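You operate a simulated robot arm through the tools that you are given. There is no shell and no other tool. Be economical: measure what you need, move in short steps, check, and stop when the job is done.

Carry out the task below with a simulated robot arm. There is one attempt and no reset: what you move stays moved.

TASK
Put things in order on the steel counter. At the end: the yellow lemon half stands where the green apple jar stood; the orange lunch beaker stands where the yellow egg cup stood; the yellow egg cup is on the black trivet; the green apple jar stands where the orange lunch beaker stood; whatever was shut is shut again. Leave all else as you found it, and nothing knocked over.
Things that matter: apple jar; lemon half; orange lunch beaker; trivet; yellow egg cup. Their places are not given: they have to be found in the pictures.

It is judged by the outcome, as a careful person would: the job done as asked, and still so three seconds after it is handed in. It fails if anything else is knocked over, pushed out of place, dropped, spilled or broken.

THE ROBOT
A 7-joint arm with a two-finger parallel gripper, fixed in place. Base frame: the origin is at the foot of the arm, x ahead of it, y to its left, z up; the work surface is at about z = 0. Readings come in m, degrees, newtons and seconds.
With the tool pointing down near the work surface it reaches from about 0.24 to 0.62 m from the base axis. Its first joint turns from -66.0 to 66.0 degrees. Payload 2.6 kg.
The tool frame sits at the grasp point between the pads (the TCP): z along the fingers, y along the line on which they close. The tips reach 0.03 m beyond it. Largest opening 0.094 m; finger width 0.028, thickness 0.01; the body of the gripper, 0.05 by 0.096 m, starts 0.055 m behind the TCP.
Orientation is that of the tool frame in the base frame, as a unit quaternion [w, x, y, z]. With the fingers straight down and closing along the base's y, the tool's x points along the base's -x, its y along +y and its z along -z.

THE INTERFACE
- The arm moves only by the tool move_arm. Its argument "targets" is a list of rows, each an object (a shift or turn left out is 0, a gripper value left out holds the last) with "slide": the shift along the tool's x, y, z in units of 20 mm (1.0 is 20 mm), a list of three; "rot": the turn, a rotation vector about the tool's x, y, z in units of 6 degrees (1.0 is 6 degrees), a list of three; "fingers": the finger opening in m, from 0 to 0.094. In form: [{"slide": [dx, dy, dz], "rot": [rx, ry, rz], "fingers": fingers}, ...]. A call has 1 to 12 rows; each row shifts and turns the commanded pose from where the row before left it, along the tool's axes as they then stand. A call with a number of a shift or a turn outside -1 to 1 is refused whole. A row lasts 0.2 s, in which the tool goes at most 0.05 m and 8.6 degrees; a call with a longer step from one row to the next is refused whole, and so is a gripper value outside its range. Where a pose cannot be reached the arm comes as near as it can. A force on the tool above 40 N (or 10 N above the force at the start of the call, whichever is more), or a blocked arm, ends the call early, and 0.2 s more pass. Each finger travels about 0.072 m/s and halts on what it meets, pressing with about 29 N; the grip force reading is that of the motor and also rises with nothing between the fingers. The clock runs only during rows and for 0.2 s after the last one: add rows that do not move to give the fingers time. The reply holds the time, the measured pose of the TCP, the force on the tool along the base axes, the opening and the grip force, in the units named above and with some noise, with the torque about the TCP (base axes, N m) and any sound that the robot's microphone picked up, and new pictures: "views" is both (left out), scene, wrist or none.
- Cameras (640 x 400 px; columns grow to the right, rows downward): "scene" is fixed at [0.0258, 0.4219, 0.5699]; the picture's right is [-0.86, -0.51, 0.00], its down [-0.27, 0.45, -0.85] and it looks along [0.43, -0.73, -0.53] (base axes); focal length 325 px, centre (320, 200). "wrist" rides on the gripper at [0.076, 0.014, -0.102] in the tool frame; the picture's right is [-0.18, 0.98, 0.00], its down [-0.75, -0.14, -0.64] and it looks along [-0.63, -0.12, 0.77] (tool axes); focal length 243 px, centre (320, 200).
- locate(camera, pixels): for up to 12 pixels [column, row] of the newest picture of that camera ("zoom" is the newest enlarged one), the place [x, y, z] in the base frame of the surface seen there, good to about 0.002 m. The clock stands still meanwhile.
- close_up(camera, box): a new picture of the part [left, top, right, bottom] of that camera's present view, enlarged. The clock stands still meanwhile.
- close_job(): hands the job in; it is judged then, once.

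Keep the steps short. Do not move on a guess: measure, check each grasp and each placing, and mend mistakes. In all there are 80 turns and 200 pictures (those below and enlarged ones count). Leave the gripper open and the arm clear of the work at the hand-in unless told otherwise, and finish with a single line.

The tools are called after "Request:" by a JSON object that holds its "method" and its "body". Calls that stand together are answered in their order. move_arm: Moves the arm, as the interface text tells. Its arguments: {"type":"object","properties":{"targets":{"type":"array"},"views":{"type":"string","enum":["both","scene","wrist","none"]}},"required":["targets"]} The other tools are called the same way: locate (camera, pixels) gives the place of the surface under pixels of a picture; close_up (camera, box) takes an enlarged picture of a part of a camera's view; close_job () hands the job in.

At the start:

```text
time: 0.0
ee_pos: [0.4155, -0.0719, 0.3201]
ee_rot: [0.001, 0.0, 1.0, 0.0]
force: [-0.1, -0.1, 0.7]
torque: [0.01, 0.0, -0.02]
opening: 0.0943
gripper_force: 0.1
```

scene: 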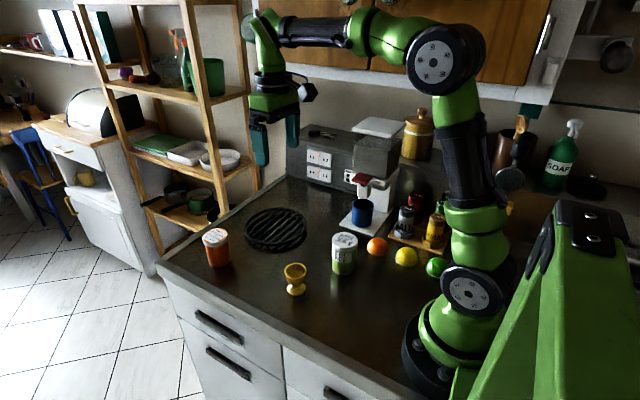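
wrist: 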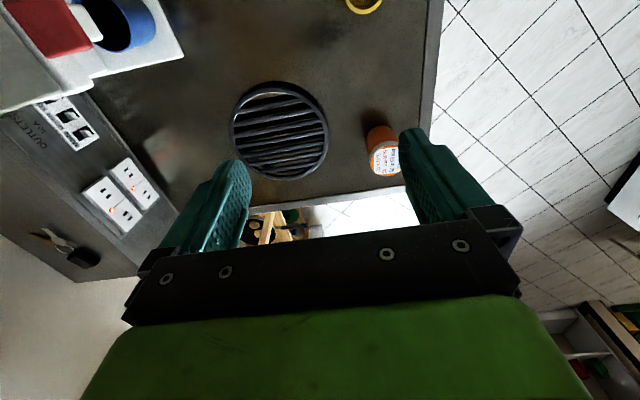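

I see the orange beaker near (217,247), the egg cup at (295,278), the apple jar at (343,253), the trivet at (277,229), and a yellow lemon at (406,257). I'll enlarge that area to measure them.

Request:
{"method": "close_up", "body": {"camera": "scene", "box": [180, 190, 340, 310]}}

Request:
{"method": "close_up", "body": {"camera": "scene", "box": [310, 180, 470, 300]}}

Request:
{"method": "locate", "body": {"camera": "scene", "pixels": [[216, 235], [218, 264], [295, 268], [296, 291], [344, 239], [343, 272], [277, 229], [406, 257], [406, 250], [377, 246], [277, 210], [277, 248]]}}

```text
3.33 times, centred on (260, 250) of scene
```

zoom: 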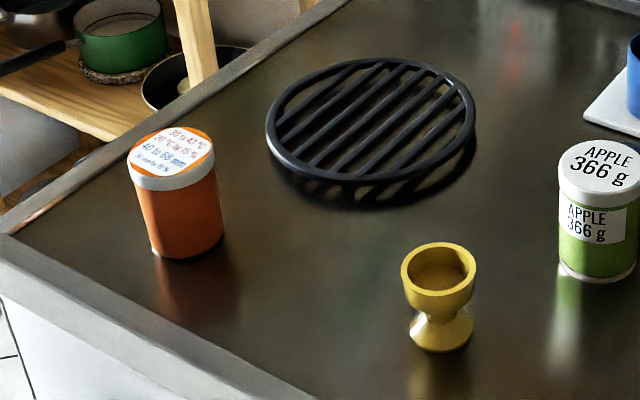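

```text
3.33 times, centred on (390, 240) of scene
```

zoom: 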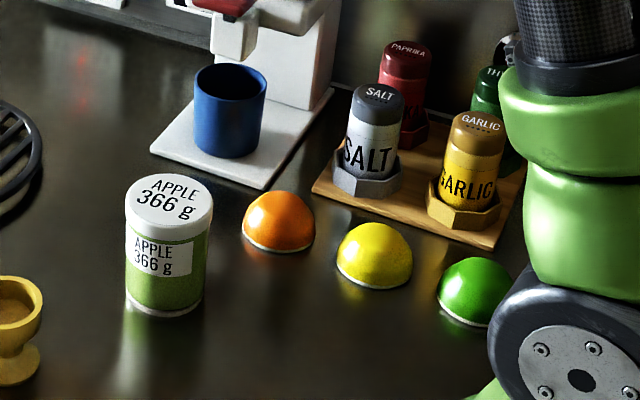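

```text
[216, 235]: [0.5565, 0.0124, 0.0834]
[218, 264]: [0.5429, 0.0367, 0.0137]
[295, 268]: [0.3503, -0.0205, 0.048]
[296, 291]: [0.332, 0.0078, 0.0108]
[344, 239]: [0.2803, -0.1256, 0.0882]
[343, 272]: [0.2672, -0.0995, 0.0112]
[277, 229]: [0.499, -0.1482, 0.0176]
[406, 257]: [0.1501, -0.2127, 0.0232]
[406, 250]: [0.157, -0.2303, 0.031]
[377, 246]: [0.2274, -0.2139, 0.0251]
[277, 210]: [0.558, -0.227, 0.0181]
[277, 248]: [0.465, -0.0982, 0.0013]
```

The orange beaker's lid has small print; I'll read it and the jars' labels larger, and find finer points on the items.

Request:
{"method": "close_up", "body": {"camera": "scene", "box": [200, 222, 240, 247]}}

Request:
{"method": "close_up", "body": {"camera": "scene", "box": [195, 222, 243, 272]}}

Request:
{"method": "locate", "body": {"camera": "scene", "pixels": [[203, 238], [229, 235], [217, 230], [331, 240], [357, 240], [344, 234], [344, 246], [285, 271], [305, 273], [296, 263], [394, 258], [418, 258]]}}

```text
16.00 times, centred on (220, 234) of scene
```

zoom: 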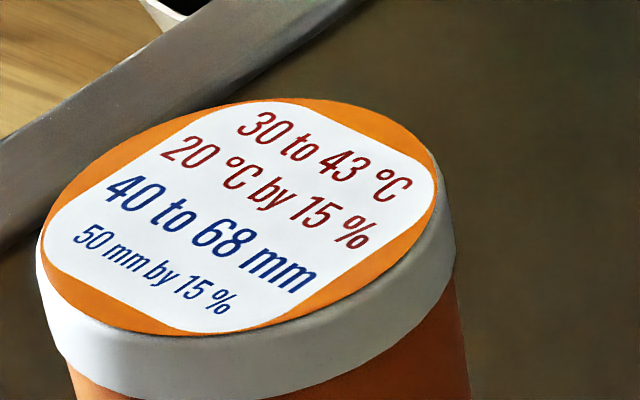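

```text
8.00 times, centred on (219, 247) of scene
```

zoom: 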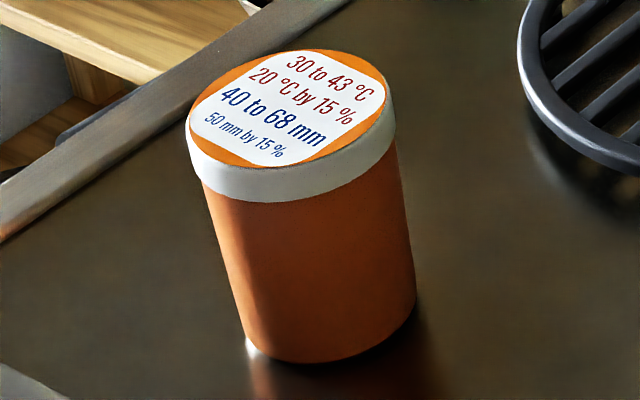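

```text
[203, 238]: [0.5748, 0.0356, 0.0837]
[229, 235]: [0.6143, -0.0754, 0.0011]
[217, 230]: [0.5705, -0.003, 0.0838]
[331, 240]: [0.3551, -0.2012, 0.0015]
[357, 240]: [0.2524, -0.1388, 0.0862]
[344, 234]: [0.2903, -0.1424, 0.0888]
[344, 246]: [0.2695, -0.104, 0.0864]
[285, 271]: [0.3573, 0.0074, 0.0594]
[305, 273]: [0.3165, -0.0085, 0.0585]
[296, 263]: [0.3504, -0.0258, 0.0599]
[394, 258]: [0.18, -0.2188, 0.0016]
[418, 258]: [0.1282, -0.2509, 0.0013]
```

Two orderly facts: no spare place is needed (cup→trivet, beaker→cup place, jar→beaker place, lemon→jar place). I'll measure rims exactly, starting with the beaker in the current zoom.

Request:
{"method": "locate", "body": {"camera": "zoom", "pixels": [[192, 128], [383, 90], [240, 70], [335, 150], [287, 108], [330, 54], [245, 162], [330, 355], [260, 345], [300, 300], [230, 300], [405, 280]]}}

Request:
{"method": "close_up", "body": {"camera": "scene", "box": [271, 250, 319, 300]}}

```text
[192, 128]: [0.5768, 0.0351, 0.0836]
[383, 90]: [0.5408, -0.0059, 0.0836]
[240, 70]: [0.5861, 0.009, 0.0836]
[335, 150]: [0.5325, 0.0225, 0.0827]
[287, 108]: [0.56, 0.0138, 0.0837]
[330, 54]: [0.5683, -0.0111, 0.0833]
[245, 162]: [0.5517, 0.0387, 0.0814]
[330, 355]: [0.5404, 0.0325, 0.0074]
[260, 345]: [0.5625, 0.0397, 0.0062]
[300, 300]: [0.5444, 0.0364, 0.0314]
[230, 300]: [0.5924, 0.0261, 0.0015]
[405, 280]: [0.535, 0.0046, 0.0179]
```

```text
8.00 times, centred on (295, 275) of scene
```

zoom: 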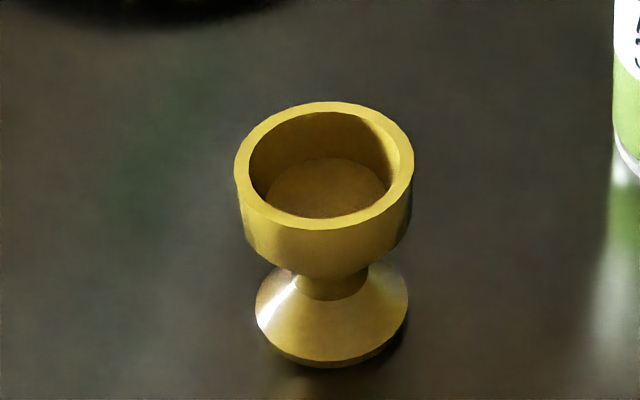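

The beaker's centre is about (0.560, 0.014), diameter 0.055. Next the cup rim, then the apple jar.

Request:
{"method": "locate", "body": {"camera": "zoom", "pixels": [[242, 165], [408, 170], [325, 107], [325, 222], [270, 125], [380, 207], [268, 207], [385, 122], [330, 190], [325, 350], [262, 310], [403, 305]]}}

Request:
{"method": "close_up", "body": {"camera": "scene", "box": [320, 227, 368, 277]}}

```text
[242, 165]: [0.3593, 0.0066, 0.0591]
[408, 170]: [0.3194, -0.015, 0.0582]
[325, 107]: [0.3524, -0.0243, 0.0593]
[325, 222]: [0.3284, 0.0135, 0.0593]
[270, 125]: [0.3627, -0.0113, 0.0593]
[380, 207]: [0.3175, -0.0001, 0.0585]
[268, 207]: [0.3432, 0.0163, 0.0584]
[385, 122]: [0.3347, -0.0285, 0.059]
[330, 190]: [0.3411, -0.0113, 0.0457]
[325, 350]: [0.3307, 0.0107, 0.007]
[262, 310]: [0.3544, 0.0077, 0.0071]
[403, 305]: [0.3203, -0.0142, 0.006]
```

```text
8.00 times, centred on (344, 252) of scene
```

zoom: 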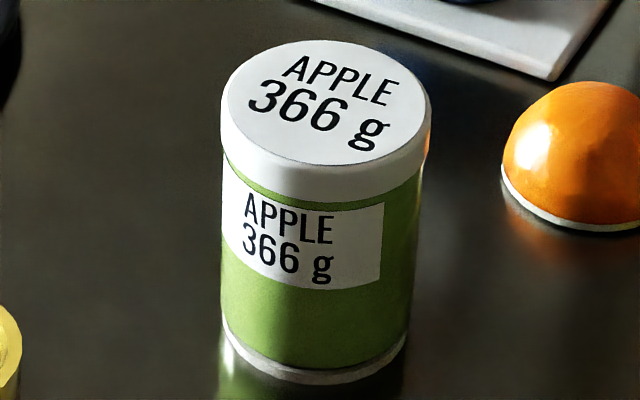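

Cup centre (0.340, -0.005), diameter 0.046, height 0.059. Now the jar, then the lemon.

Request:
{"method": "locate", "body": {"camera": "zoom", "pixels": [[226, 100], [426, 105], [325, 44], [325, 160], [260, 60], [390, 145], [260, 145], [392, 60], [320, 375], [315, 365], [226, 330], [405, 340]]}}

Request:
{"method": "close_up", "body": {"camera": "scene", "box": [368, 230, 456, 285]}}

```text
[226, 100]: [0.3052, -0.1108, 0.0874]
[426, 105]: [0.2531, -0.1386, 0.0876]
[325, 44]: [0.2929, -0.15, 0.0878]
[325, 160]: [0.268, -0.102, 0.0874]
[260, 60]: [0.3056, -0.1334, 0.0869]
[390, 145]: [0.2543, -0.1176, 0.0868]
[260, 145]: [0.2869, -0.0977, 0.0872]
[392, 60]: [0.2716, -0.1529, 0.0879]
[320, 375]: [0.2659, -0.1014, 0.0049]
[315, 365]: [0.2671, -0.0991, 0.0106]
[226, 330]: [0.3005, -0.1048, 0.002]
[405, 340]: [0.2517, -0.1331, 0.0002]
```

```text
7.27 times, centred on (412, 258) of scene
```

zoom: 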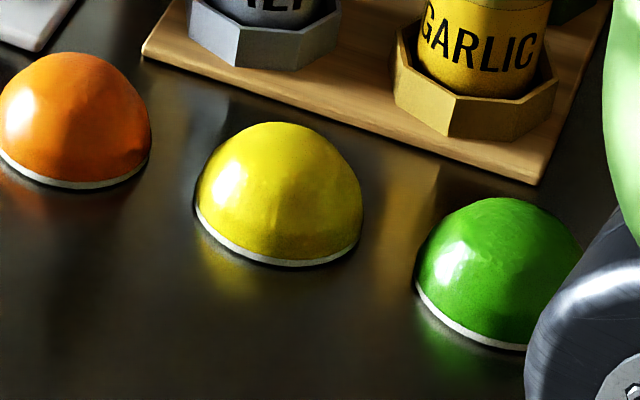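

Jar centre (0.280, -0.125), diameter 0.06. Now the lemon's outline and neighbours.

Request:
{"method": "locate", "body": {"camera": "zoom", "pixels": [[198, 205], [280, 262], [358, 235], [240, 245], [330, 256], [280, 200], [285, 126], [145, 160], [75, 183], [420, 285], [450, 130], [530, 180]]}}

Request:
{"method": "close_up", "body": {"camera": "scene", "box": [232, 196, 318, 260]}}

```text
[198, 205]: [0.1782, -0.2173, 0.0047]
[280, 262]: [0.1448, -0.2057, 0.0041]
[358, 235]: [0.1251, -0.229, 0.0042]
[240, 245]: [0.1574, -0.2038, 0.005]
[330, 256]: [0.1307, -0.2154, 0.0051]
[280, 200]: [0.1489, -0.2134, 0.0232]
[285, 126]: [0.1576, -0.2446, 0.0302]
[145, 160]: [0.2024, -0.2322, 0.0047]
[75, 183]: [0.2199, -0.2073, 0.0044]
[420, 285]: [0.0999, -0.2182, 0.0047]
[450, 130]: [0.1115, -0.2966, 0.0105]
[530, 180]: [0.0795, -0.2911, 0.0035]
```

```text
6.25 times, centred on (275, 228) of scene
```

zoom: 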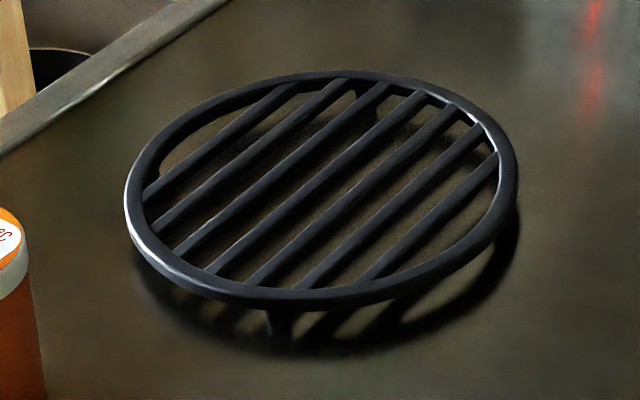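

Lemon centre ≈ (0.154, -0.232), r 0.029. Closing along y will clear its neighbours. Now the trivet's rim, bars and the spice board edge.

Request:
{"method": "locate", "body": {"camera": "zoom", "pixels": [[137, 180], [508, 160], [340, 76], [315, 300], [190, 107], [450, 255], [305, 182], [340, 205], [270, 165], [318, 195], [160, 250], [470, 105]]}}

Request:
{"method": "locate", "body": {"camera": "scene", "pixels": [[390, 238], [410, 246], [425, 251], [436, 254], [408, 212], [434, 218], [355, 201], [362, 225]]}}

```text
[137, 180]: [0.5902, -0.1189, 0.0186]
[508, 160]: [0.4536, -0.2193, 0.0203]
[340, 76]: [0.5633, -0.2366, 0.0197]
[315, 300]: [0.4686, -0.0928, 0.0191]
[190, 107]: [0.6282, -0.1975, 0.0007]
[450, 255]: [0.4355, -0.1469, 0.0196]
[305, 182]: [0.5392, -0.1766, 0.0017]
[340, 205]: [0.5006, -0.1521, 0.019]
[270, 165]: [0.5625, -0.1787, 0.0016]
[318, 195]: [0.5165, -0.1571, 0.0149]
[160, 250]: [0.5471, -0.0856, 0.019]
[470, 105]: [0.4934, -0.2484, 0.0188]
```

```text
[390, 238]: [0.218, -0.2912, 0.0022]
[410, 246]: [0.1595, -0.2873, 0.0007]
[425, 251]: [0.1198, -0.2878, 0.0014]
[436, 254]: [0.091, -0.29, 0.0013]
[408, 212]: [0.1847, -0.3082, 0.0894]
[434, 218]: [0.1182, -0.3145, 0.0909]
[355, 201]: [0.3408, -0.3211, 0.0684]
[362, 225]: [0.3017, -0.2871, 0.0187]
```

Trivet centre ≈ (0.519, -0.167), top z 0.019, with bars. Now I'll take a tighter view of the bars, and move the open gripper above the cup at z 0.15.

Request:
{"method": "close_up", "body": {"camera": "scene", "box": [258, 215, 298, 240]}}

Request:
{"method": "move_arm", "body": {"targets": [{"slide": [0.42, 0.372, 0.944], "fingers": 0.09}, {"slide": [0.42, 0.372, 0.944]}, {"slide": [0.42, 0.372, 0.944]}, {"slide": [0.42, 0.372, 0.944]}, {"slide": [0.42, 0.372, 0.944]}, {"slide": [0.42, 0.372, 0.944]}, {"slide": [0.42, 0.372, 0.944]}, {"slide": [0.42, 0.372, 0.944]}, {"slide": [0.42, 0.372, 0.944]}, {}]}}

```text
16.00 times, centred on (278, 228) of scene
```

zoom: 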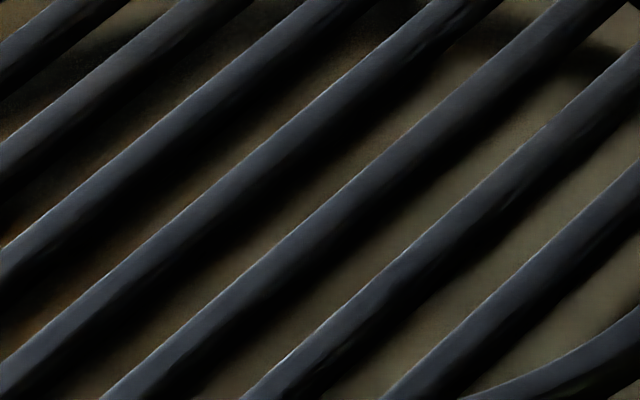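

```text
time: 2.2
ee_pos: [0.3391, -0.0059, 0.1493]
ee_rot: [0.0, 0.0, 1.0, 0.0]
force: [0.2, -0.3, 0.0]
torque: [0.01, 0.02, -0.01]
opening: 0.0901
gripper_force: 0.1
```

scene: 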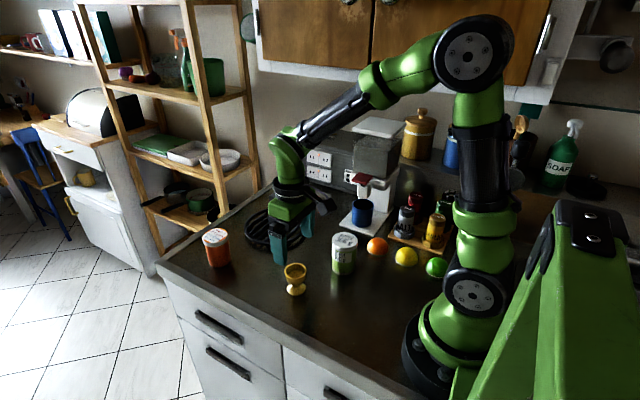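
wrist: 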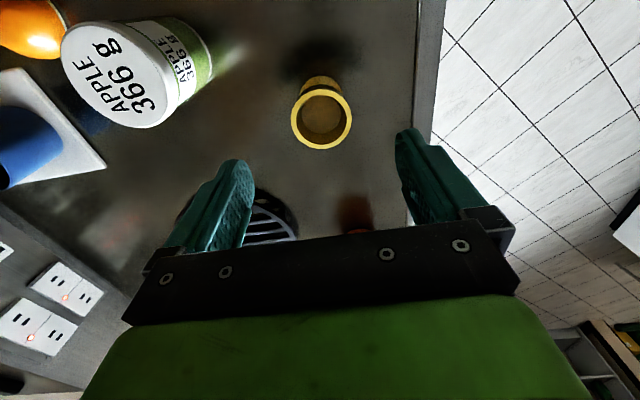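

The gripper is above the cup, as planned. I'll get the bar points from the zoomed picture before descending.

Request:
{"method": "locate", "body": {"camera": "zoom", "pixels": [[320, 15], [320, 113], [320, 222], [320, 342], [150, 235], [200, 320], [450, 30], [470, 112], [180, 115], [460, 240]]}}

Request:
{"method": "move_arm", "body": {"targets": [{"slide": [-0.04, 0.04, 0.9]}, {"slide": [0, 0, 0.9]}, {"slide": [0, 0, 0.9]}, {"slide": [0, 0, 0.9]}, {"slide": [0, 0, 0.9]}, {"slide": [0, 0, 0.75]}, {}], "views": "wrist"}}

```text
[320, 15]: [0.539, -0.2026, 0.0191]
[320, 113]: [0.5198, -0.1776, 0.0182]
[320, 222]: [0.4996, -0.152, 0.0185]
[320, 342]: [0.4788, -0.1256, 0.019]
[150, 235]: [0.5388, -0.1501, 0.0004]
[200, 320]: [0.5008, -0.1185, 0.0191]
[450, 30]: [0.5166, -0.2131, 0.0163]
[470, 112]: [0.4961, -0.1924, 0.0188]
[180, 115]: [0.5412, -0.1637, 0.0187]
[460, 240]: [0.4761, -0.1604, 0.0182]
```

```text
time: 3.8
ee_pos: [0.3405, -0.0028, 0.0441]
ee_rot: [0.0, 0.0, 1.0, -0.001]
force: [0.5, 0.5, 0.2]
torque: [0.01, -0.01, -0.02]
opening: 0.0901
gripper_force: 0.1
```

wrist: 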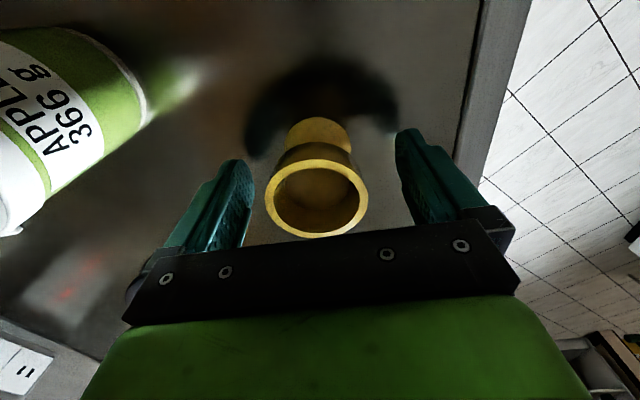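

Bars run almost along y with pitch 0.0215; a stable spot is midway between two bars, at (0.510, -0.167). The cup sits between the fingers with clearance. Close in gently.

Request:
{"method": "move_arm", "body": {"targets": [{"fingers": 0.07}, {"fingers": 0.056}, {"fingers": 0.051}, {"fingers": 0.048}, {"fingers": 0.045}, {"fingers": 0.042}, {"fingers": 0.039}, {"fingers": 0.036}, {}], "views": "wrist"}}

```text
time: 5.8
ee_pos: [0.3423, -0.0032, 0.0443]
ee_rot: [-0.001, 0.0, 1.0, 0.0]
force: [-0.2, -1.0, 0.6]
torque: [-0.02, -0.01, -0.02]
opening: 0.0489
gripper_force: 28.4
```

wrist: 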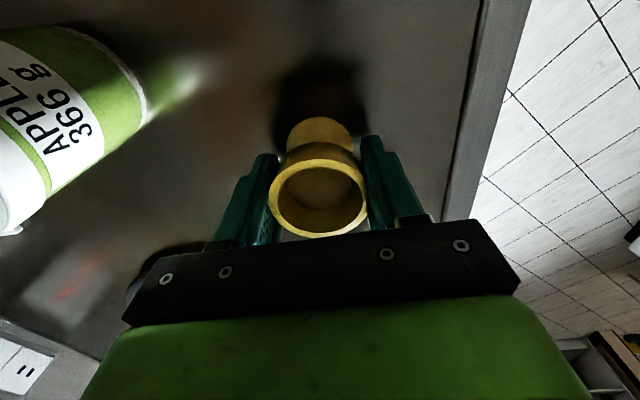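

Gripped at 0.049 opening. Lift 0.1 m straight up and check.

Request:
{"method": "move_arm", "body": {"targets": [{"slide": [0, 0, -0.5]}, {"slide": [0, 0, -0.9]}, {"slide": [0, 0, -0.9]}, {"slide": [0, 0, -0.9]}, {"slide": [0, 0, -0.9]}, {"slide": [0, 0, -0.9]}, {}]}}

```text
time: 7.4
ee_pos: [0.3416, -0.0038, 0.1456]
ee_rot: [0.001, 0.0, 1.0, 0.0]
force: [-0.1, 0.2, 0.1]
torque: [0.01, -0.01, 0.0]
opening: 0.0488
gripper_force: 28.6
```

scene: 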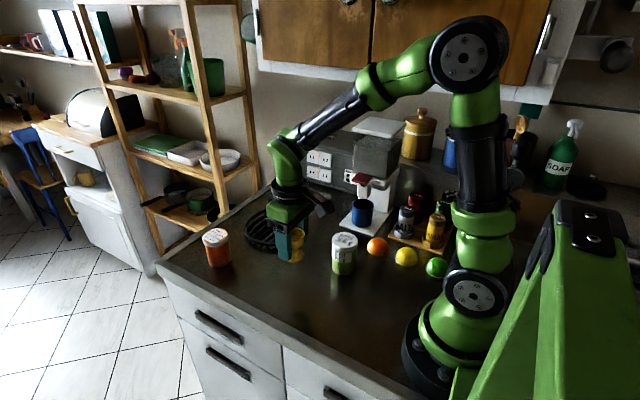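
wrist: 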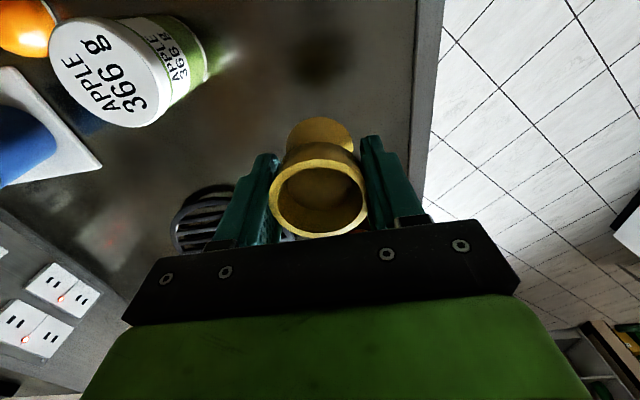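

The cup came up upright. Move it over the spot on the trivet (dx +0.17, dy -0.163).

Request:
{"method": "move_arm", "body": {"targets": [{"slide": [-0.5, -0.5, 0]}, {"slide": [-0.8, -0.765, 0]}, {"slide": [-0.8, -0.765, 0]}, {"slide": [-0.8, -0.765, 0]}, {"slide": [-0.8, -0.765, 0]}, {"slide": [-0.8, -0.765, 0]}, {"slide": [-0.8, -0.765, 0]}, {"slide": [-0.8, -0.765, 0]}, {"slide": [-0.8, -0.765, 0]}, {"slide": [-0.8, -0.765, 0]}, {"slide": [-0.8, -0.765, 0]}, {}]}}

```text
time: 10.0
ee_pos: [0.5095, -0.1666, 0.1441]
ee_rot: [0.0, 0.0, 1.0, -0.001]
force: [0.9, 0.5, 0.1]
torque: [0.02, -0.01, 0.02]
opening: 0.049
gripper_force: 29.3
```

scene: 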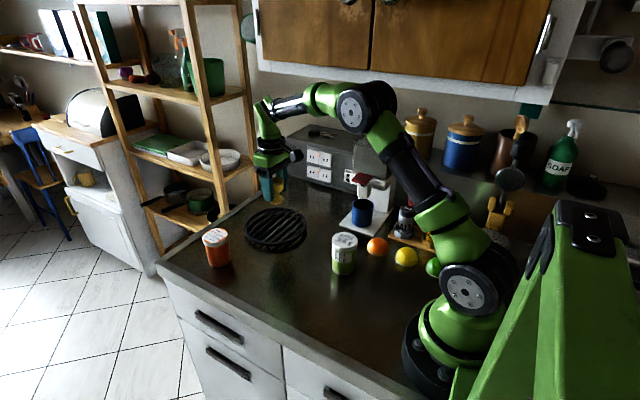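
wrist: 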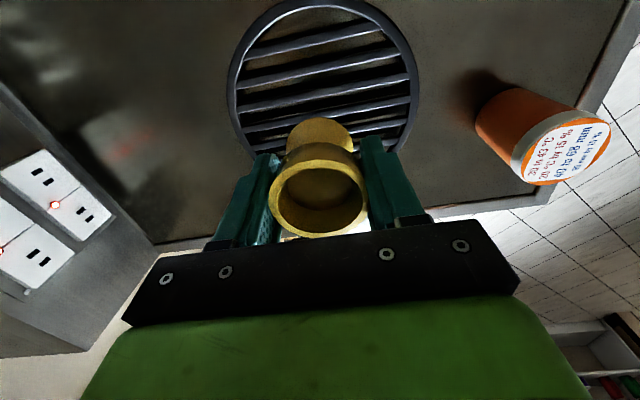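

Over the trivet. Lower most of the way (0.075 m), then look.

Request:
{"method": "move_arm", "body": {"targets": [{"slide": [0, 0, 0.75]}, {"slide": [0, 0, 0.75]}, {"slide": [0, 0, 0.75]}, {"slide": [0, 0, 0.75]}, {"slide": [0, 0, 0.5]}, {"slide": [0, 0, 0.25]}, {}]}}

Request:
{"method": "close_up", "body": {"camera": "scene", "box": [232, 180, 328, 260]}}

```text
time: 11.6
ee_pos: [0.5098, -0.1667, 0.0703]
ee_rot: [0.0, 0.002, 1.0, 0.0]
force: [-0.1, 0.9, -0.8]
torque: [0.0, 0.0, 0.01]
opening: 0.0488
gripper_force: 28.9
```

scene: 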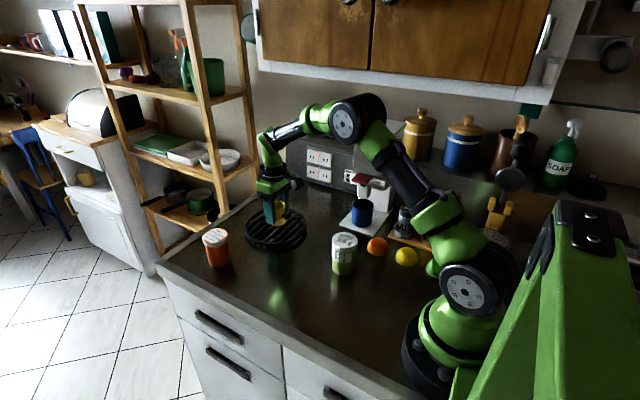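
wrist: 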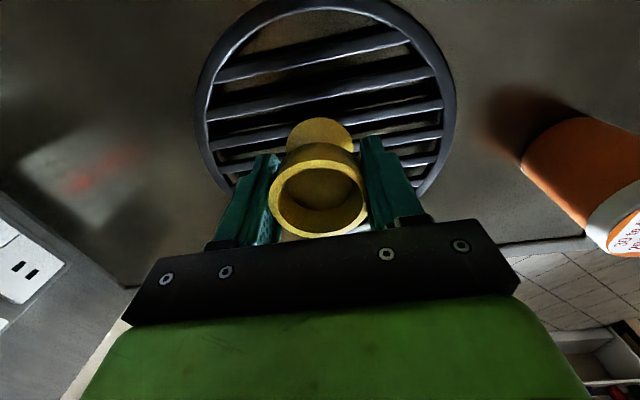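

```text
5.00 times, centred on (280, 220) of scene
```

zoom: 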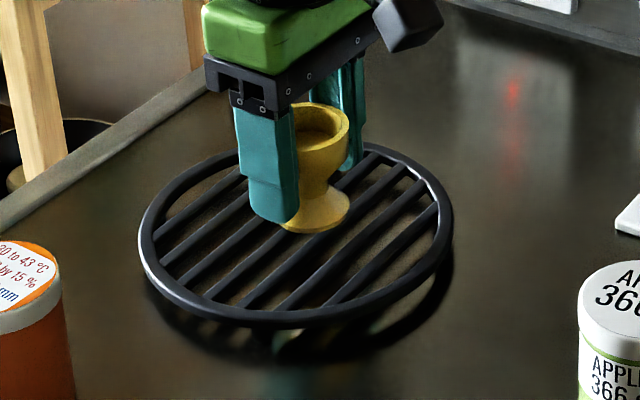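

Cup is centred over the trivet and a few millimetres above it. Lower in 1 mm steps, watching the force.

Request:
{"method": "move_arm", "body": {"targets": [{"slide": [0, 0, 0.1]}, {"slide": [0, 0, 0.1]}, {"slide": [0, 0, 0.05]}, {"slide": [0, 0, 0.05]}, {}], "views": "none"}}

```text
time: 12.8
ee_pos: [0.5109, -0.1662, 0.0641]
ee_rot: [0.0, 0.001, 1.0, 0.0]
force: [0.9, 0.0, -0.8]
torque: [0.0, -0.01, 0.0]
opening: 0.0489
gripper_force: 28.7
```

Request:
{"method": "move_arm", "body": {"targets": [{"slide": [0, 0, 0.05]}, {"slide": [0, 0, 0.05]}, {}], "views": "none"}}

```text
time: 13.6
ee_pos: [0.511, -0.1669, 0.0626]
ee_rot: [0.001, 0.001, 1.0, 0.0]
force: [0.1, -0.1, 3.4]
torque: [0.08, -0.04, 0.01]
opening: 0.0489
gripper_force: 28.7
```

Upward force 3.4 N: contact. Open gradually and check.

Request:
{"method": "move_arm", "body": {"targets": [{"fingers": 0.052}, {"fingers": 0.056}, {"fingers": 0.065}, {"fingers": 0.08}, {}]}}

Request:
{"method": "close_up", "body": {"camera": "scene", "box": [232, 180, 328, 260]}}

```text
time: 14.8
ee_pos: [0.5106, -0.1663, 0.0624]
ee_rot: [0.0, 0.0, 1.0, -0.001]
force: [0.0, 0.8, -0.2]
torque: [0.02, -0.02, -0.03]
opening: 0.0802
gripper_force: 0.2
```

scene: 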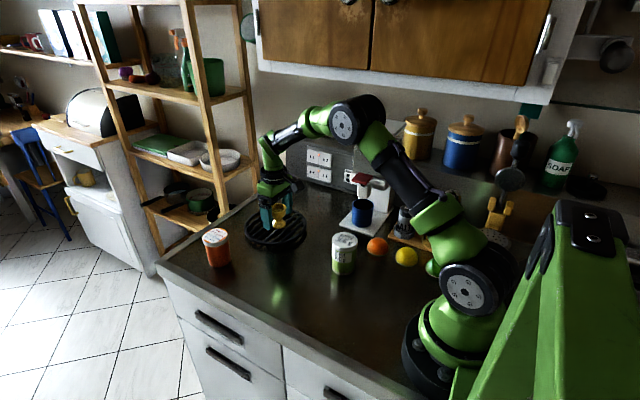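
wrist: 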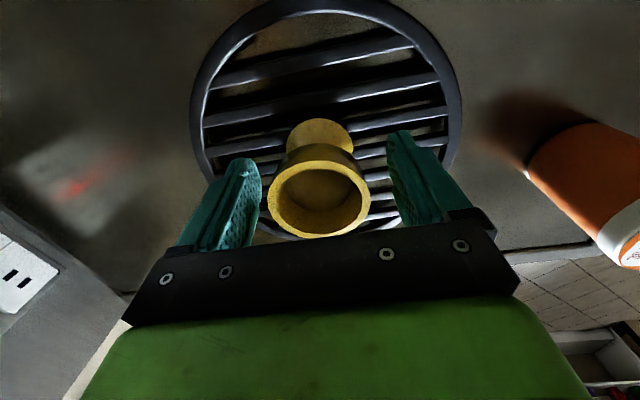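

```text
5.00 times, centred on (280, 220) of scene
```

zoom: 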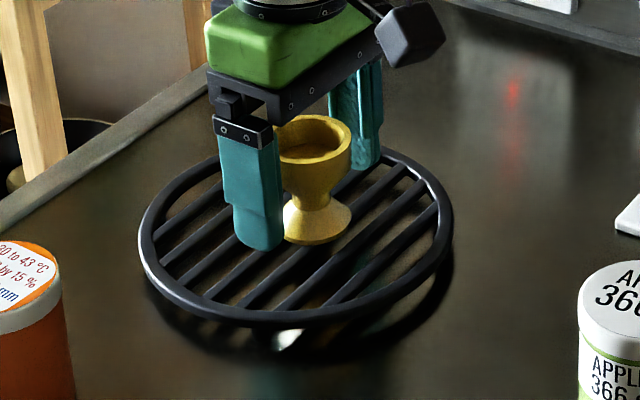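

Cup stands upright on the trivet. Raise and travel toward the beaker.

Request:
{"method": "move_arm", "body": {"targets": [{"slide": [0, 0, -0.9]}, {"slide": [0, 0, -0.95]}, {"slide": [0, 0, -0.95]}, {"slide": [0, 0, -0.95], "fingers": 0.09}, {"slide": [-0.3, 0.9, -0.9]}, {"slide": [-0.3, 0.9, -0.9]}, {"slide": [-0.3, 0.9, 0]}, {"slide": [-0.3, 0.9, 0]}, {"slide": [-0.3, 0.9, 0]}, {"slide": [-0.3, 0.9, 0]}, {"slide": [-0.3, 0.9, 0]}, {"slide": [-0.3, 0.9, 0]}], "views": "none"}}

Request:
{"method": "move_arm", "body": {"targets": [{"slide": [-0.05, 0.9, 0]}, {"slide": [0, 0.9, 0]}, {}]}}

```text
time: 17.4
ee_pos: [0.558, -0.0233, 0.1722]
ee_rot: [0.001, 0.0, 1.0, 0.001]
force: [0.3, 0.5, 0.1]
torque: [0.0, -0.02, -0.02]
opening: 0.0901
gripper_force: 0.1
```

```text
time: 18.2
ee_pos: [0.5591, 0.0133, 0.172]
ee_rot: [0.0, 0.001, 1.0, 0.0]
force: [0.6, -0.8, 0.5]
torque: [0.0, -0.02, -0.01]
opening: 0.09
gripper_force: 0.0
```

scene: 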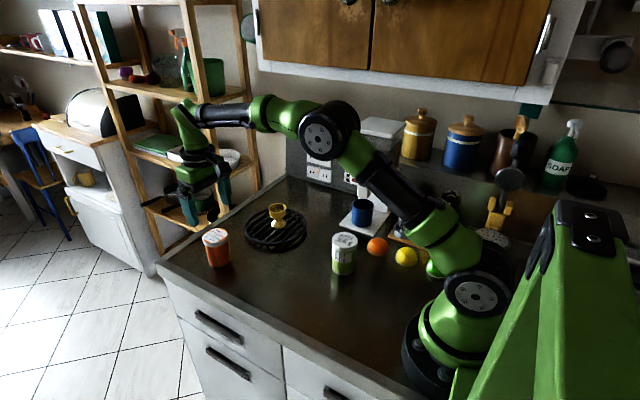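
wrist: 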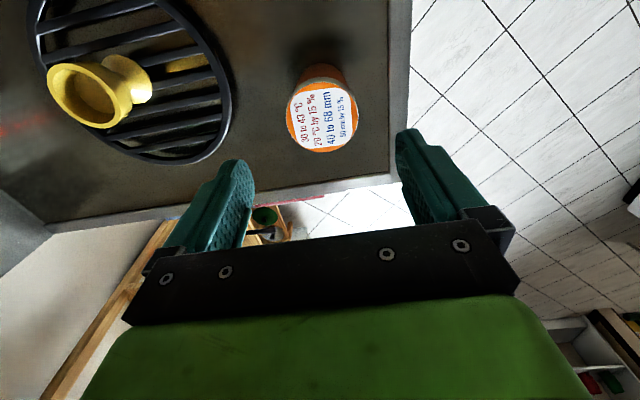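

The cup stands fine. Gripper is over the beaker; descend 0.13 m to grip its body below the lid (TCP z 0.042).

Request:
{"method": "move_arm", "body": {"targets": [{"slide": [0, 0, 0.9]}, {"slide": [0, 0, 0.9]}, {"slide": [0, 0, 0.9]}, {"slide": [0, 0, 0.9]}, {"slide": [0, 0, 0.9]}, {"slide": [0, 0, 0.9]}, {"slide": [0, 0, 0.7]}, {"slide": [0, 0, 0.4]}, {}], "views": "wrist"}}

```text
time: 20.2
ee_pos: [0.5598, 0.012, 0.0436]
ee_rot: [-0.001, 0.0, 1.0, 0.0]
force: [-0.3, 0.7, -0.2]
torque: [-0.03, 0.01, 0.03]
opening: 0.0901
gripper_force: 0.0
```

wrist: 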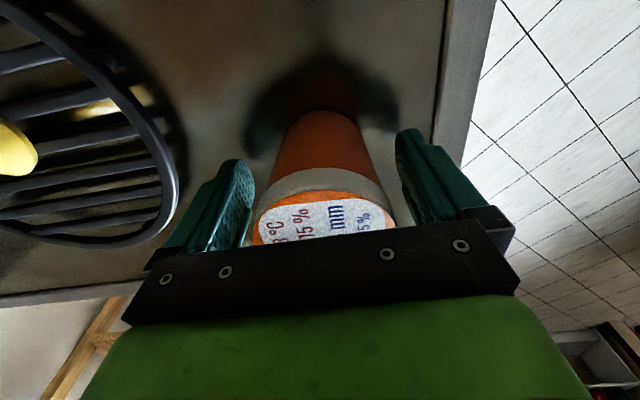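

Beaker between the fingers. Close gently.

Request:
{"method": "move_arm", "body": {"targets": [{"fingers": 0.075}, {"fingers": 0.064}, {"fingers": 0.06}, {"fingers": 0.057}, {"fingers": 0.054}, {"fingers": 0.051}, {"fingers": 0.048}, {"fingers": 0.045}, {}, {}], "views": "wrist"}}

```text
time: 22.4
ee_pos: [0.5587, 0.0128, 0.043]
ee_rot: [0.0, -0.001, 1.0, -0.001]
force: [0.4, -0.8, -0.6]
torque: [-0.01, 0.01, 0.0]
opening: 0.0597
gripper_force: 29.0
```

wrist: 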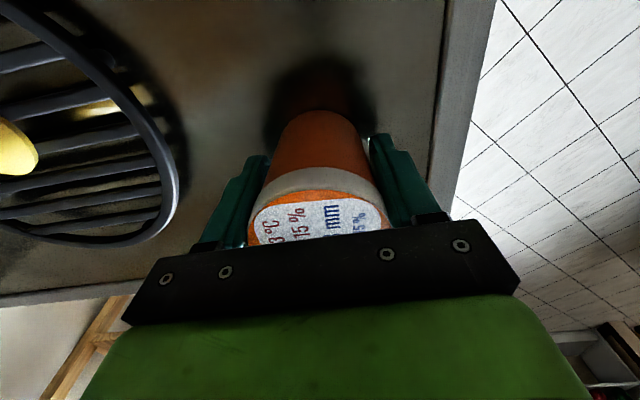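

Held (opening 0.060). Lift 0.06 m and check.

Request:
{"method": "move_arm", "body": {"targets": [{"slide": [0, 0, -0.3]}, {"slide": [0, 0, -0.7]}, {"slide": [0, 0, -0.9]}, {"slide": [0, 0, -0.9]}, {"slide": [0, 0, -0.2]}, {}]}}

```text
time: 23.8
ee_pos: [0.559, 0.0148, 0.1044]
ee_rot: [0.0, 0.0, 1.0, 0.0]
force: [1.0, -0.6, -1.9]
torque: [-0.03, 0.01, -0.02]
opening: 0.0598
gripper_force: 28.9
```

scene: 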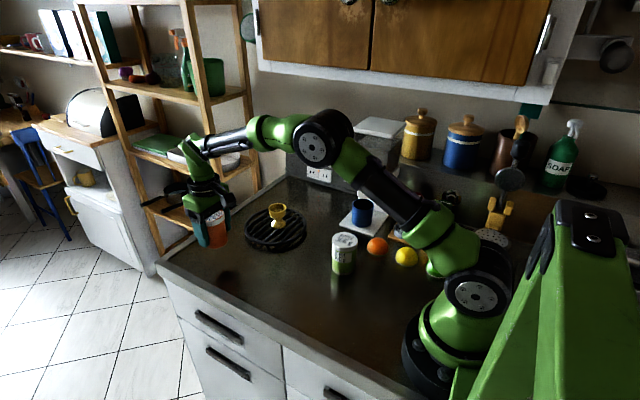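
wrist: 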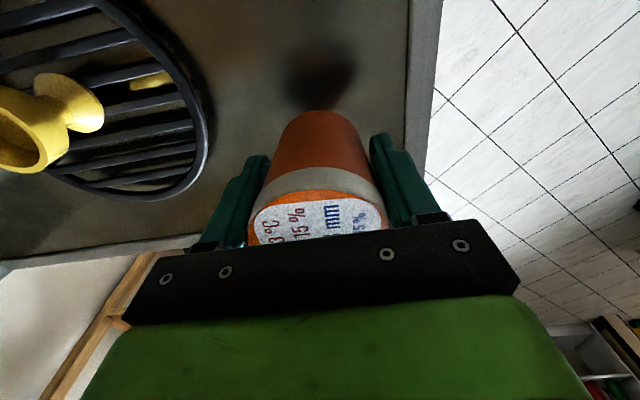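

Beaker lifted whole, lid on. Carry it to (0.340, -0.005).

Request:
{"method": "move_arm", "body": {"targets": [{"slide": [0.6, -0.05, 0]}, {"slide": [0.95, -0.08, 0]}, {"slide": [0.95, -0.08, 0]}, {"slide": [0.95, -0.08, 0]}, {"slide": [0.95, -0.08, 0]}, {"slide": [0.95, -0.08, 0]}, {"slide": [0.95, -0.08, 0]}, {"slide": [0.95, -0.08, 0]}, {"slide": [0.95, -0.08, 0]}, {"slide": [0.95, -0.08, 0]}, {"slide": [0.95, -0.08, 0]}, {"slide": [0.87, -0.07, 0]}], "views": "none"}}

Request:
{"method": "move_arm", "body": {"targets": [{}, {}]}}

```text
time: 26.4
ee_pos: [0.3398, -0.0052, 0.1045]
ee_rot: [0.001, -0.001, 1.0, 0.001]
force: [0.0, -0.3, -2.1]
torque: [0.0, -0.03, -0.01]
opening: 0.0599
gripper_force: 29.2
```

```text
time: 27.0
ee_pos: [0.3409, -0.0066, 0.1034]
ee_rot: [0.0, 0.0, 1.0, 0.0]
force: [-1.1, 0.2, -0.9]
torque: [0.0, 0.0, 0.01]
opening: 0.0599
gripper_force: 28.6
```

scene: 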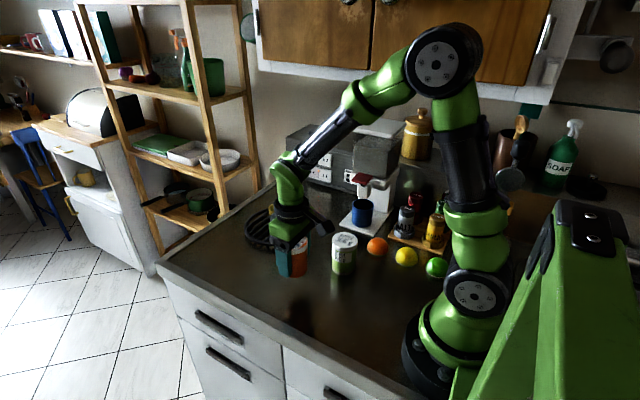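
wrist: 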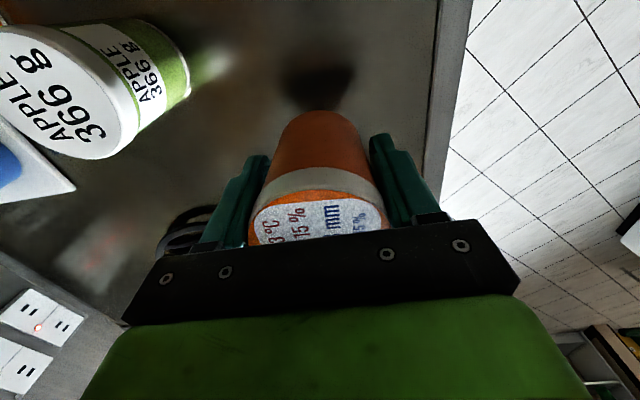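

In place above the cup's old spot. Lower 0.056 m, then the last bit finely.

Request:
{"method": "move_arm", "body": {"targets": [{"slide": [0, 0, 0.7]}, {"slide": [0, 0, 0.8]}, {"slide": [0, 0, 0.7]}, {"slide": [0, 0, 0.4]}, {"slide": [0, 0, 0.2]}, {"slide": [0, 0, 0.1]}, {"slide": [0, 0, 0.05]}, {}], "views": "none"}}

```text
time: 28.8
ee_pos: [0.3397, -0.0056, 0.0442]
ee_rot: [-0.001, 0.001, 1.0, 0.0]
force: [0.0, 0.0, -0.7]
torque: [-0.03, 0.01, 0.01]
opening: 0.0595
gripper_force: 29.0
```

Request:
{"method": "move_arm", "body": {"targets": [{"slide": [0, 0, 0.05]}, {"slide": [0, 0, 0.03]}, {}], "views": "none"}}

```text
time: 29.6
ee_pos: [0.3405, -0.0046, 0.0437]
ee_rot: [0.002, 0.0, 1.0, 0.0]
force: [-6.7, -0.2, 22.2]
torque: [0.04, 0.13, 0.11]
opening: 0.0598
gripper_force: 29.1
```

Firm contact (22 N). Ease up about 1 mm, then open.

Request:
{"method": "move_arm", "body": {"targets": [{"slide": [0, 0, -0.05]}, {}, {"fingers": 0.063}, {"fingers": 0.068}, {"fingers": 0.078}, {"fingers": 0.09}, {}]}}

Request:
{"method": "close_up", "body": {"camera": "scene", "box": [247, 220, 343, 300]}}

```text
time: 31.2
ee_pos: [0.3401, -0.0044, 0.0442]
ee_rot: [0.0, 0.0, 1.0, -0.001]
force: [-0.3, 1.2, 0.4]
torque: [-0.01, 0.01, 0.0]
opening: 0.0899
gripper_force: 0.1
```

scene: 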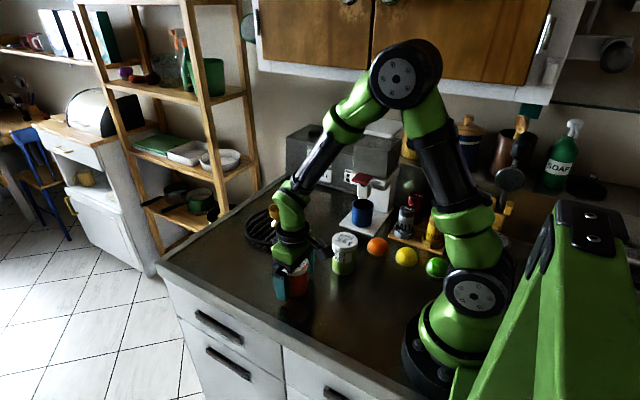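
wrist: 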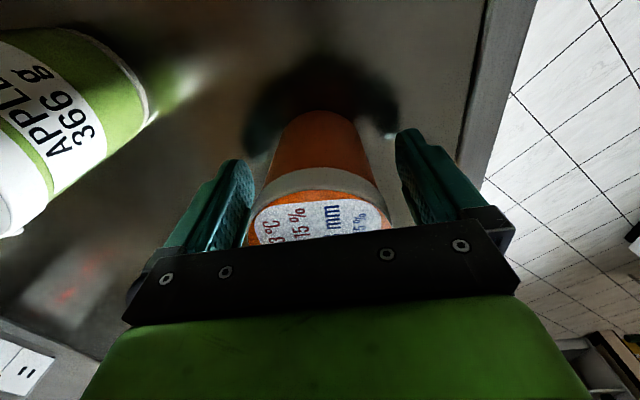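

```text
5.00 times, centred on (295, 260) of scene
```

zoom: 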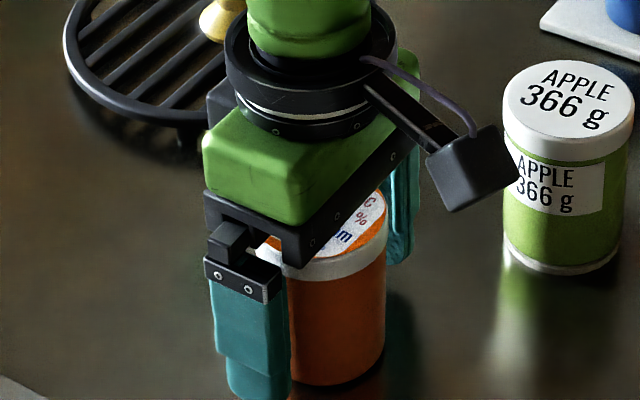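

Beaker stands upright. Raise 0.12 m and go above the jar (0.280, -0.125).

Request:
{"method": "move_arm", "body": {"targets": [{"slide": [0, 0, -0.9]}, {"slide": [0, 0, -0.9]}, {"slide": [0, 0, -0.9]}, {"slide": [0, 0, -0.9]}, {"slide": [0, 0, -0.9]}, {"slide": [0.25, -0.55, -0.9]}, {"slide": [0.5, -1, -0.6]}, {"slide": [0.5, -1, 0]}, {"slide": [0.5, -1, 0]}, {"slide": [0.5, -1, 0]}, {"slide": [0.5, -1, 0]}, {"slide": [0.25, -0.5, 0]}], "views": "none"}}

Request:
{"method": "move_arm", "body": {"targets": [{}, {}]}}

```text
time: 33.8
ee_pos: [0.2808, -0.1253, 0.1641]
ee_rot: [0.001, -0.001, 1.0, 0.001]
force: [-0.1, -0.3, 0.2]
torque: [0.0, 0.0, 0.02]
opening: 0.0901
gripper_force: 0.0
```

```text
time: 34.4
ee_pos: [0.2802, -0.1257, 0.1627]
ee_rot: [0.0, 0.0, 1.0, 0.0]
force: [-0.6, 0.0, -0.7]
torque: [0.03, 0.0, 0.03]
opening: 0.0902
gripper_force: 0.1
```

scene: 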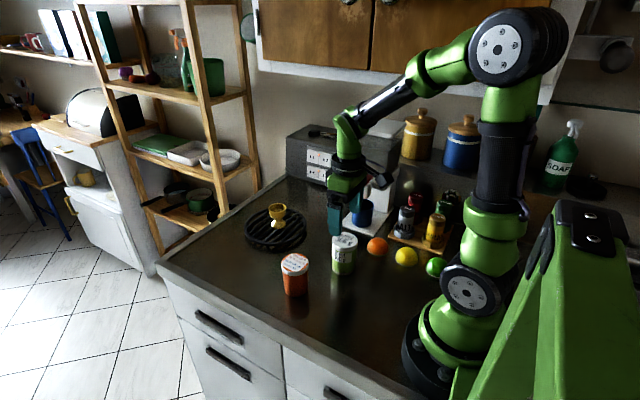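
wrist: 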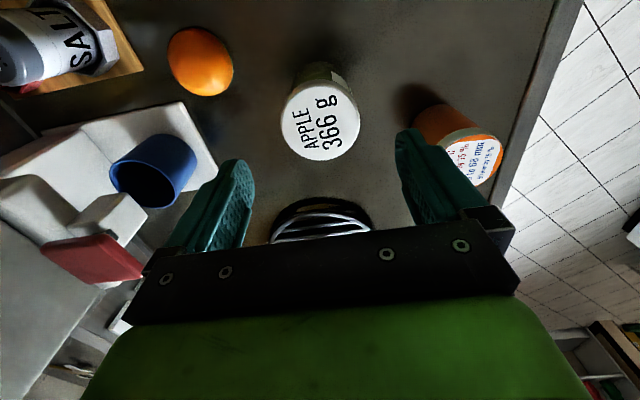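

Well centred over the jar, with neighbours clear. Descend 0.118 m.

Request:
{"method": "move_arm", "body": {"targets": [{"slide": [0, 0, 0.9]}, {"slide": [0, 0, 0.9]}, {"slide": [0, 0, 0.9]}, {"slide": [0, 0, 0.9]}, {"slide": [0, 0, 0.9]}, {"slide": [0, 0, 0.8]}, {"slide": [0, 0, 0.6]}, {}], "views": "wrist"}}

```text
time: 36.2
ee_pos: [0.2791, -0.1276, 0.044]
ee_rot: [0.0, 0.001, 1.0, 0.0]
force: [0.4, -0.2, 0.7]
torque: [0.01, -0.01, 0.0]
opening: 0.09
gripper_force: 0.0
```

wrist: 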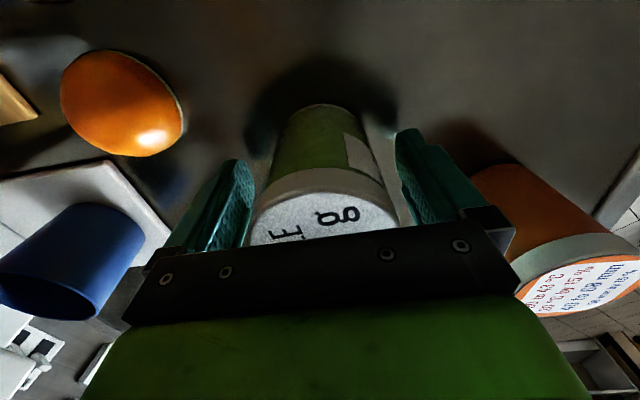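

Jar between the fingers. Close gently.

Request:
{"method": "move_arm", "body": {"targets": [{"fingers": 0.075}, {"fingers": 0.066}, {"fingers": 0.062}, {"fingers": 0.059}, {"fingers": 0.056}, {"fingers": 0.053}, {"fingers": 0.05}, {"fingers": 0.047}, {}, {}], "views": "none"}}

Request:
{"method": "move_arm", "body": {"targets": [{"slide": [0, 0, -0.3]}, {"slide": [0, 0, -0.6]}, {"slide": [0, 0, -0.6]}, {}]}}

```text
time: 38.4
ee_pos: [0.2794, -0.1262, 0.0448]
ee_rot: [0.001, 0.0, 1.0, 0.0]
force: [-0.2, 0.2, 0.3]
torque: [-0.02, -0.01, -0.02]
opening: 0.0619
gripper_force: 29.1
```

```text
time: 39.4
ee_pos: [0.2807, -0.1267, 0.0745]
ee_rot: [0.0, -0.001, 1.0, 0.0]
force: [0.2, 1.0, -3.3]
torque: [0.01, 0.04, 0.04]
opening: 0.062
gripper_force: 28.6
```

scene: 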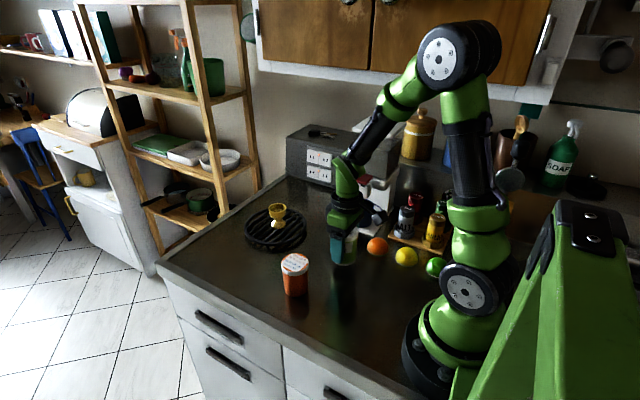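
wrist: 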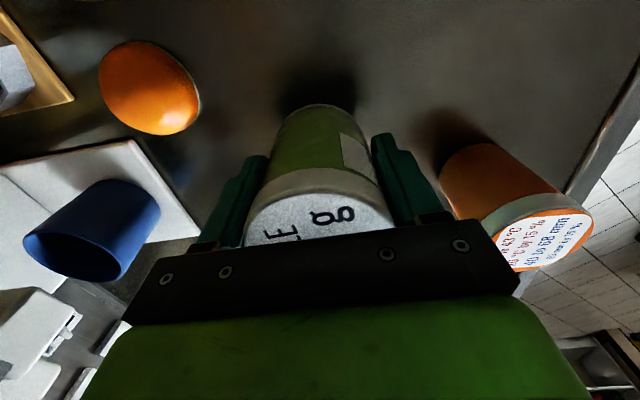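

Jar held. Raise another 0.1 m.  Then carry towards (0.5595, 0.014), above everything.

Request:
{"method": "move_arm", "body": {"targets": [{"slide": [0, 0, -1]}, {"slide": [0, 0, -1]}, {"slide": [0, 0, -1]}, {"slide": [0, 0, -1]}, {"slide": [-0.4, 0.2, -1]}, {"slide": [-0.9, 0.45, 0]}, {"slide": [-0.9, 0.45, 0]}, {"slide": [-0.9, 0.45, 0]}, {"slide": [-0.9, 0.45, 0]}, {"slide": [-0.9, 0.45, 0]}, {"slide": [-0.9, 0.45, 0]}, {"slide": [-0.9, 0.45, 0]}], "views": "none"}}

Request:
{"method": "move_arm", "body": {"targets": [{"slide": [-0.9, 0.45, 0]}, {"slide": [-0.9, 0.45, 0]}, {"slide": [-0.9, 0.45, 0]}, {"slide": [-0.9, 0.45, 0]}, {"slide": [-0.9, 0.45, 0]}, {"slide": [-0.9, 0.45, 0]}, {"slide": [-0.9, 0.45, 0]}, {"slide": [-0.95, 0.48, 0]}, {}, {}]}}

```text
time: 42.0
ee_pos: [0.4134, -0.0587, 0.1733]
ee_rot: [-0.001, -0.001, 1.0, 0.0]
force: [0.1, -0.6, -3.8]
torque: [0.03, 0.01, 0.02]
opening: 0.0621
gripper_force: 28.6
```

```text
time: 44.2
ee_pos: [0.5597, 0.014, 0.1749]
ee_rot: [-0.001, 0.001, 1.0, 0.0]
force: [0.1, 0.1, -3.3]
torque: [0.01, -0.01, 0.0]
opening: 0.0619
gripper_force: 28.6
```

scene: 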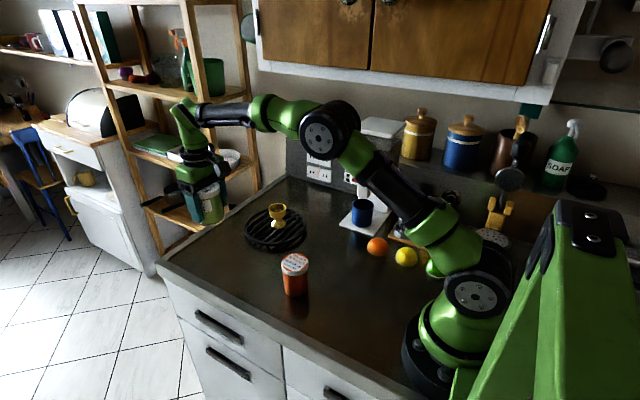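
wrist: 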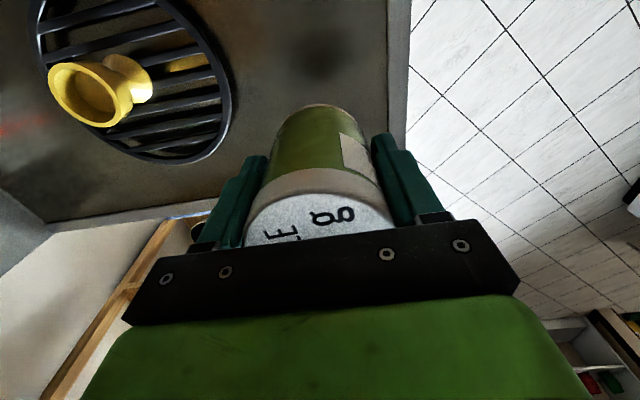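

On station at (0.560, 0.014). Lower 0.126 m.

Request:
{"method": "move_arm", "body": {"targets": [{"slide": [0, 0, 0.8]}, {"slide": [0, 0, 0.9]}, {"slide": [0, 0, 0.9]}, {"slide": [0, 0, 0.9]}, {"slide": [0, 0, 0.9]}, {"slide": [0, 0, 0.9]}, {"slide": [0, 0, 0.6]}, {"slide": [0, 0, 0.3]}, {"slide": [0, 0, 0.1]}, {}], "views": "none"}}

Request:
{"method": "move_arm", "body": {"targets": [{"slide": [0, 0, 0.03]}, {"slide": [0, 0, 0.03]}, {}], "views": "none"}}

```text
time: 46.4
ee_pos: [0.5597, 0.0138, 0.0499]
ee_rot: [0.0, 0.0, 1.0, 0.0]
force: [-0.7, -0.4, -4.3]
torque: [0.0, 0.01, -0.02]
opening: 0.0618
gripper_force: 28.8
```

```text
time: 47.2
ee_pos: [0.5599, 0.0151, 0.0488]
ee_rot: [0.0, 0.0, 1.0, 0.0]
force: [0.2, 0.2, -4.6]
torque: [0.02, 0.02, -0.02]
opening: 0.0619
gripper_force: 28.9
```

About 3–4 mm to go; step down gently.

Request:
{"method": "move_arm", "body": {"targets": [{"slide": [0, 0, 0.05]}, {"slide": [0, 0, 0.05]}, {"slide": [0, 0, 0.04]}, {}], "views": "none"}}

```text
time: 48.2
ee_pos: [0.5585, 0.0144, 0.0451]
ee_rot: [0.0, 0.0, 1.0, 0.0]
force: [0.2, 0.9, -0.7]
torque: [0.0, 0.03, 0.01]
opening: 0.062
gripper_force: 28.7
```

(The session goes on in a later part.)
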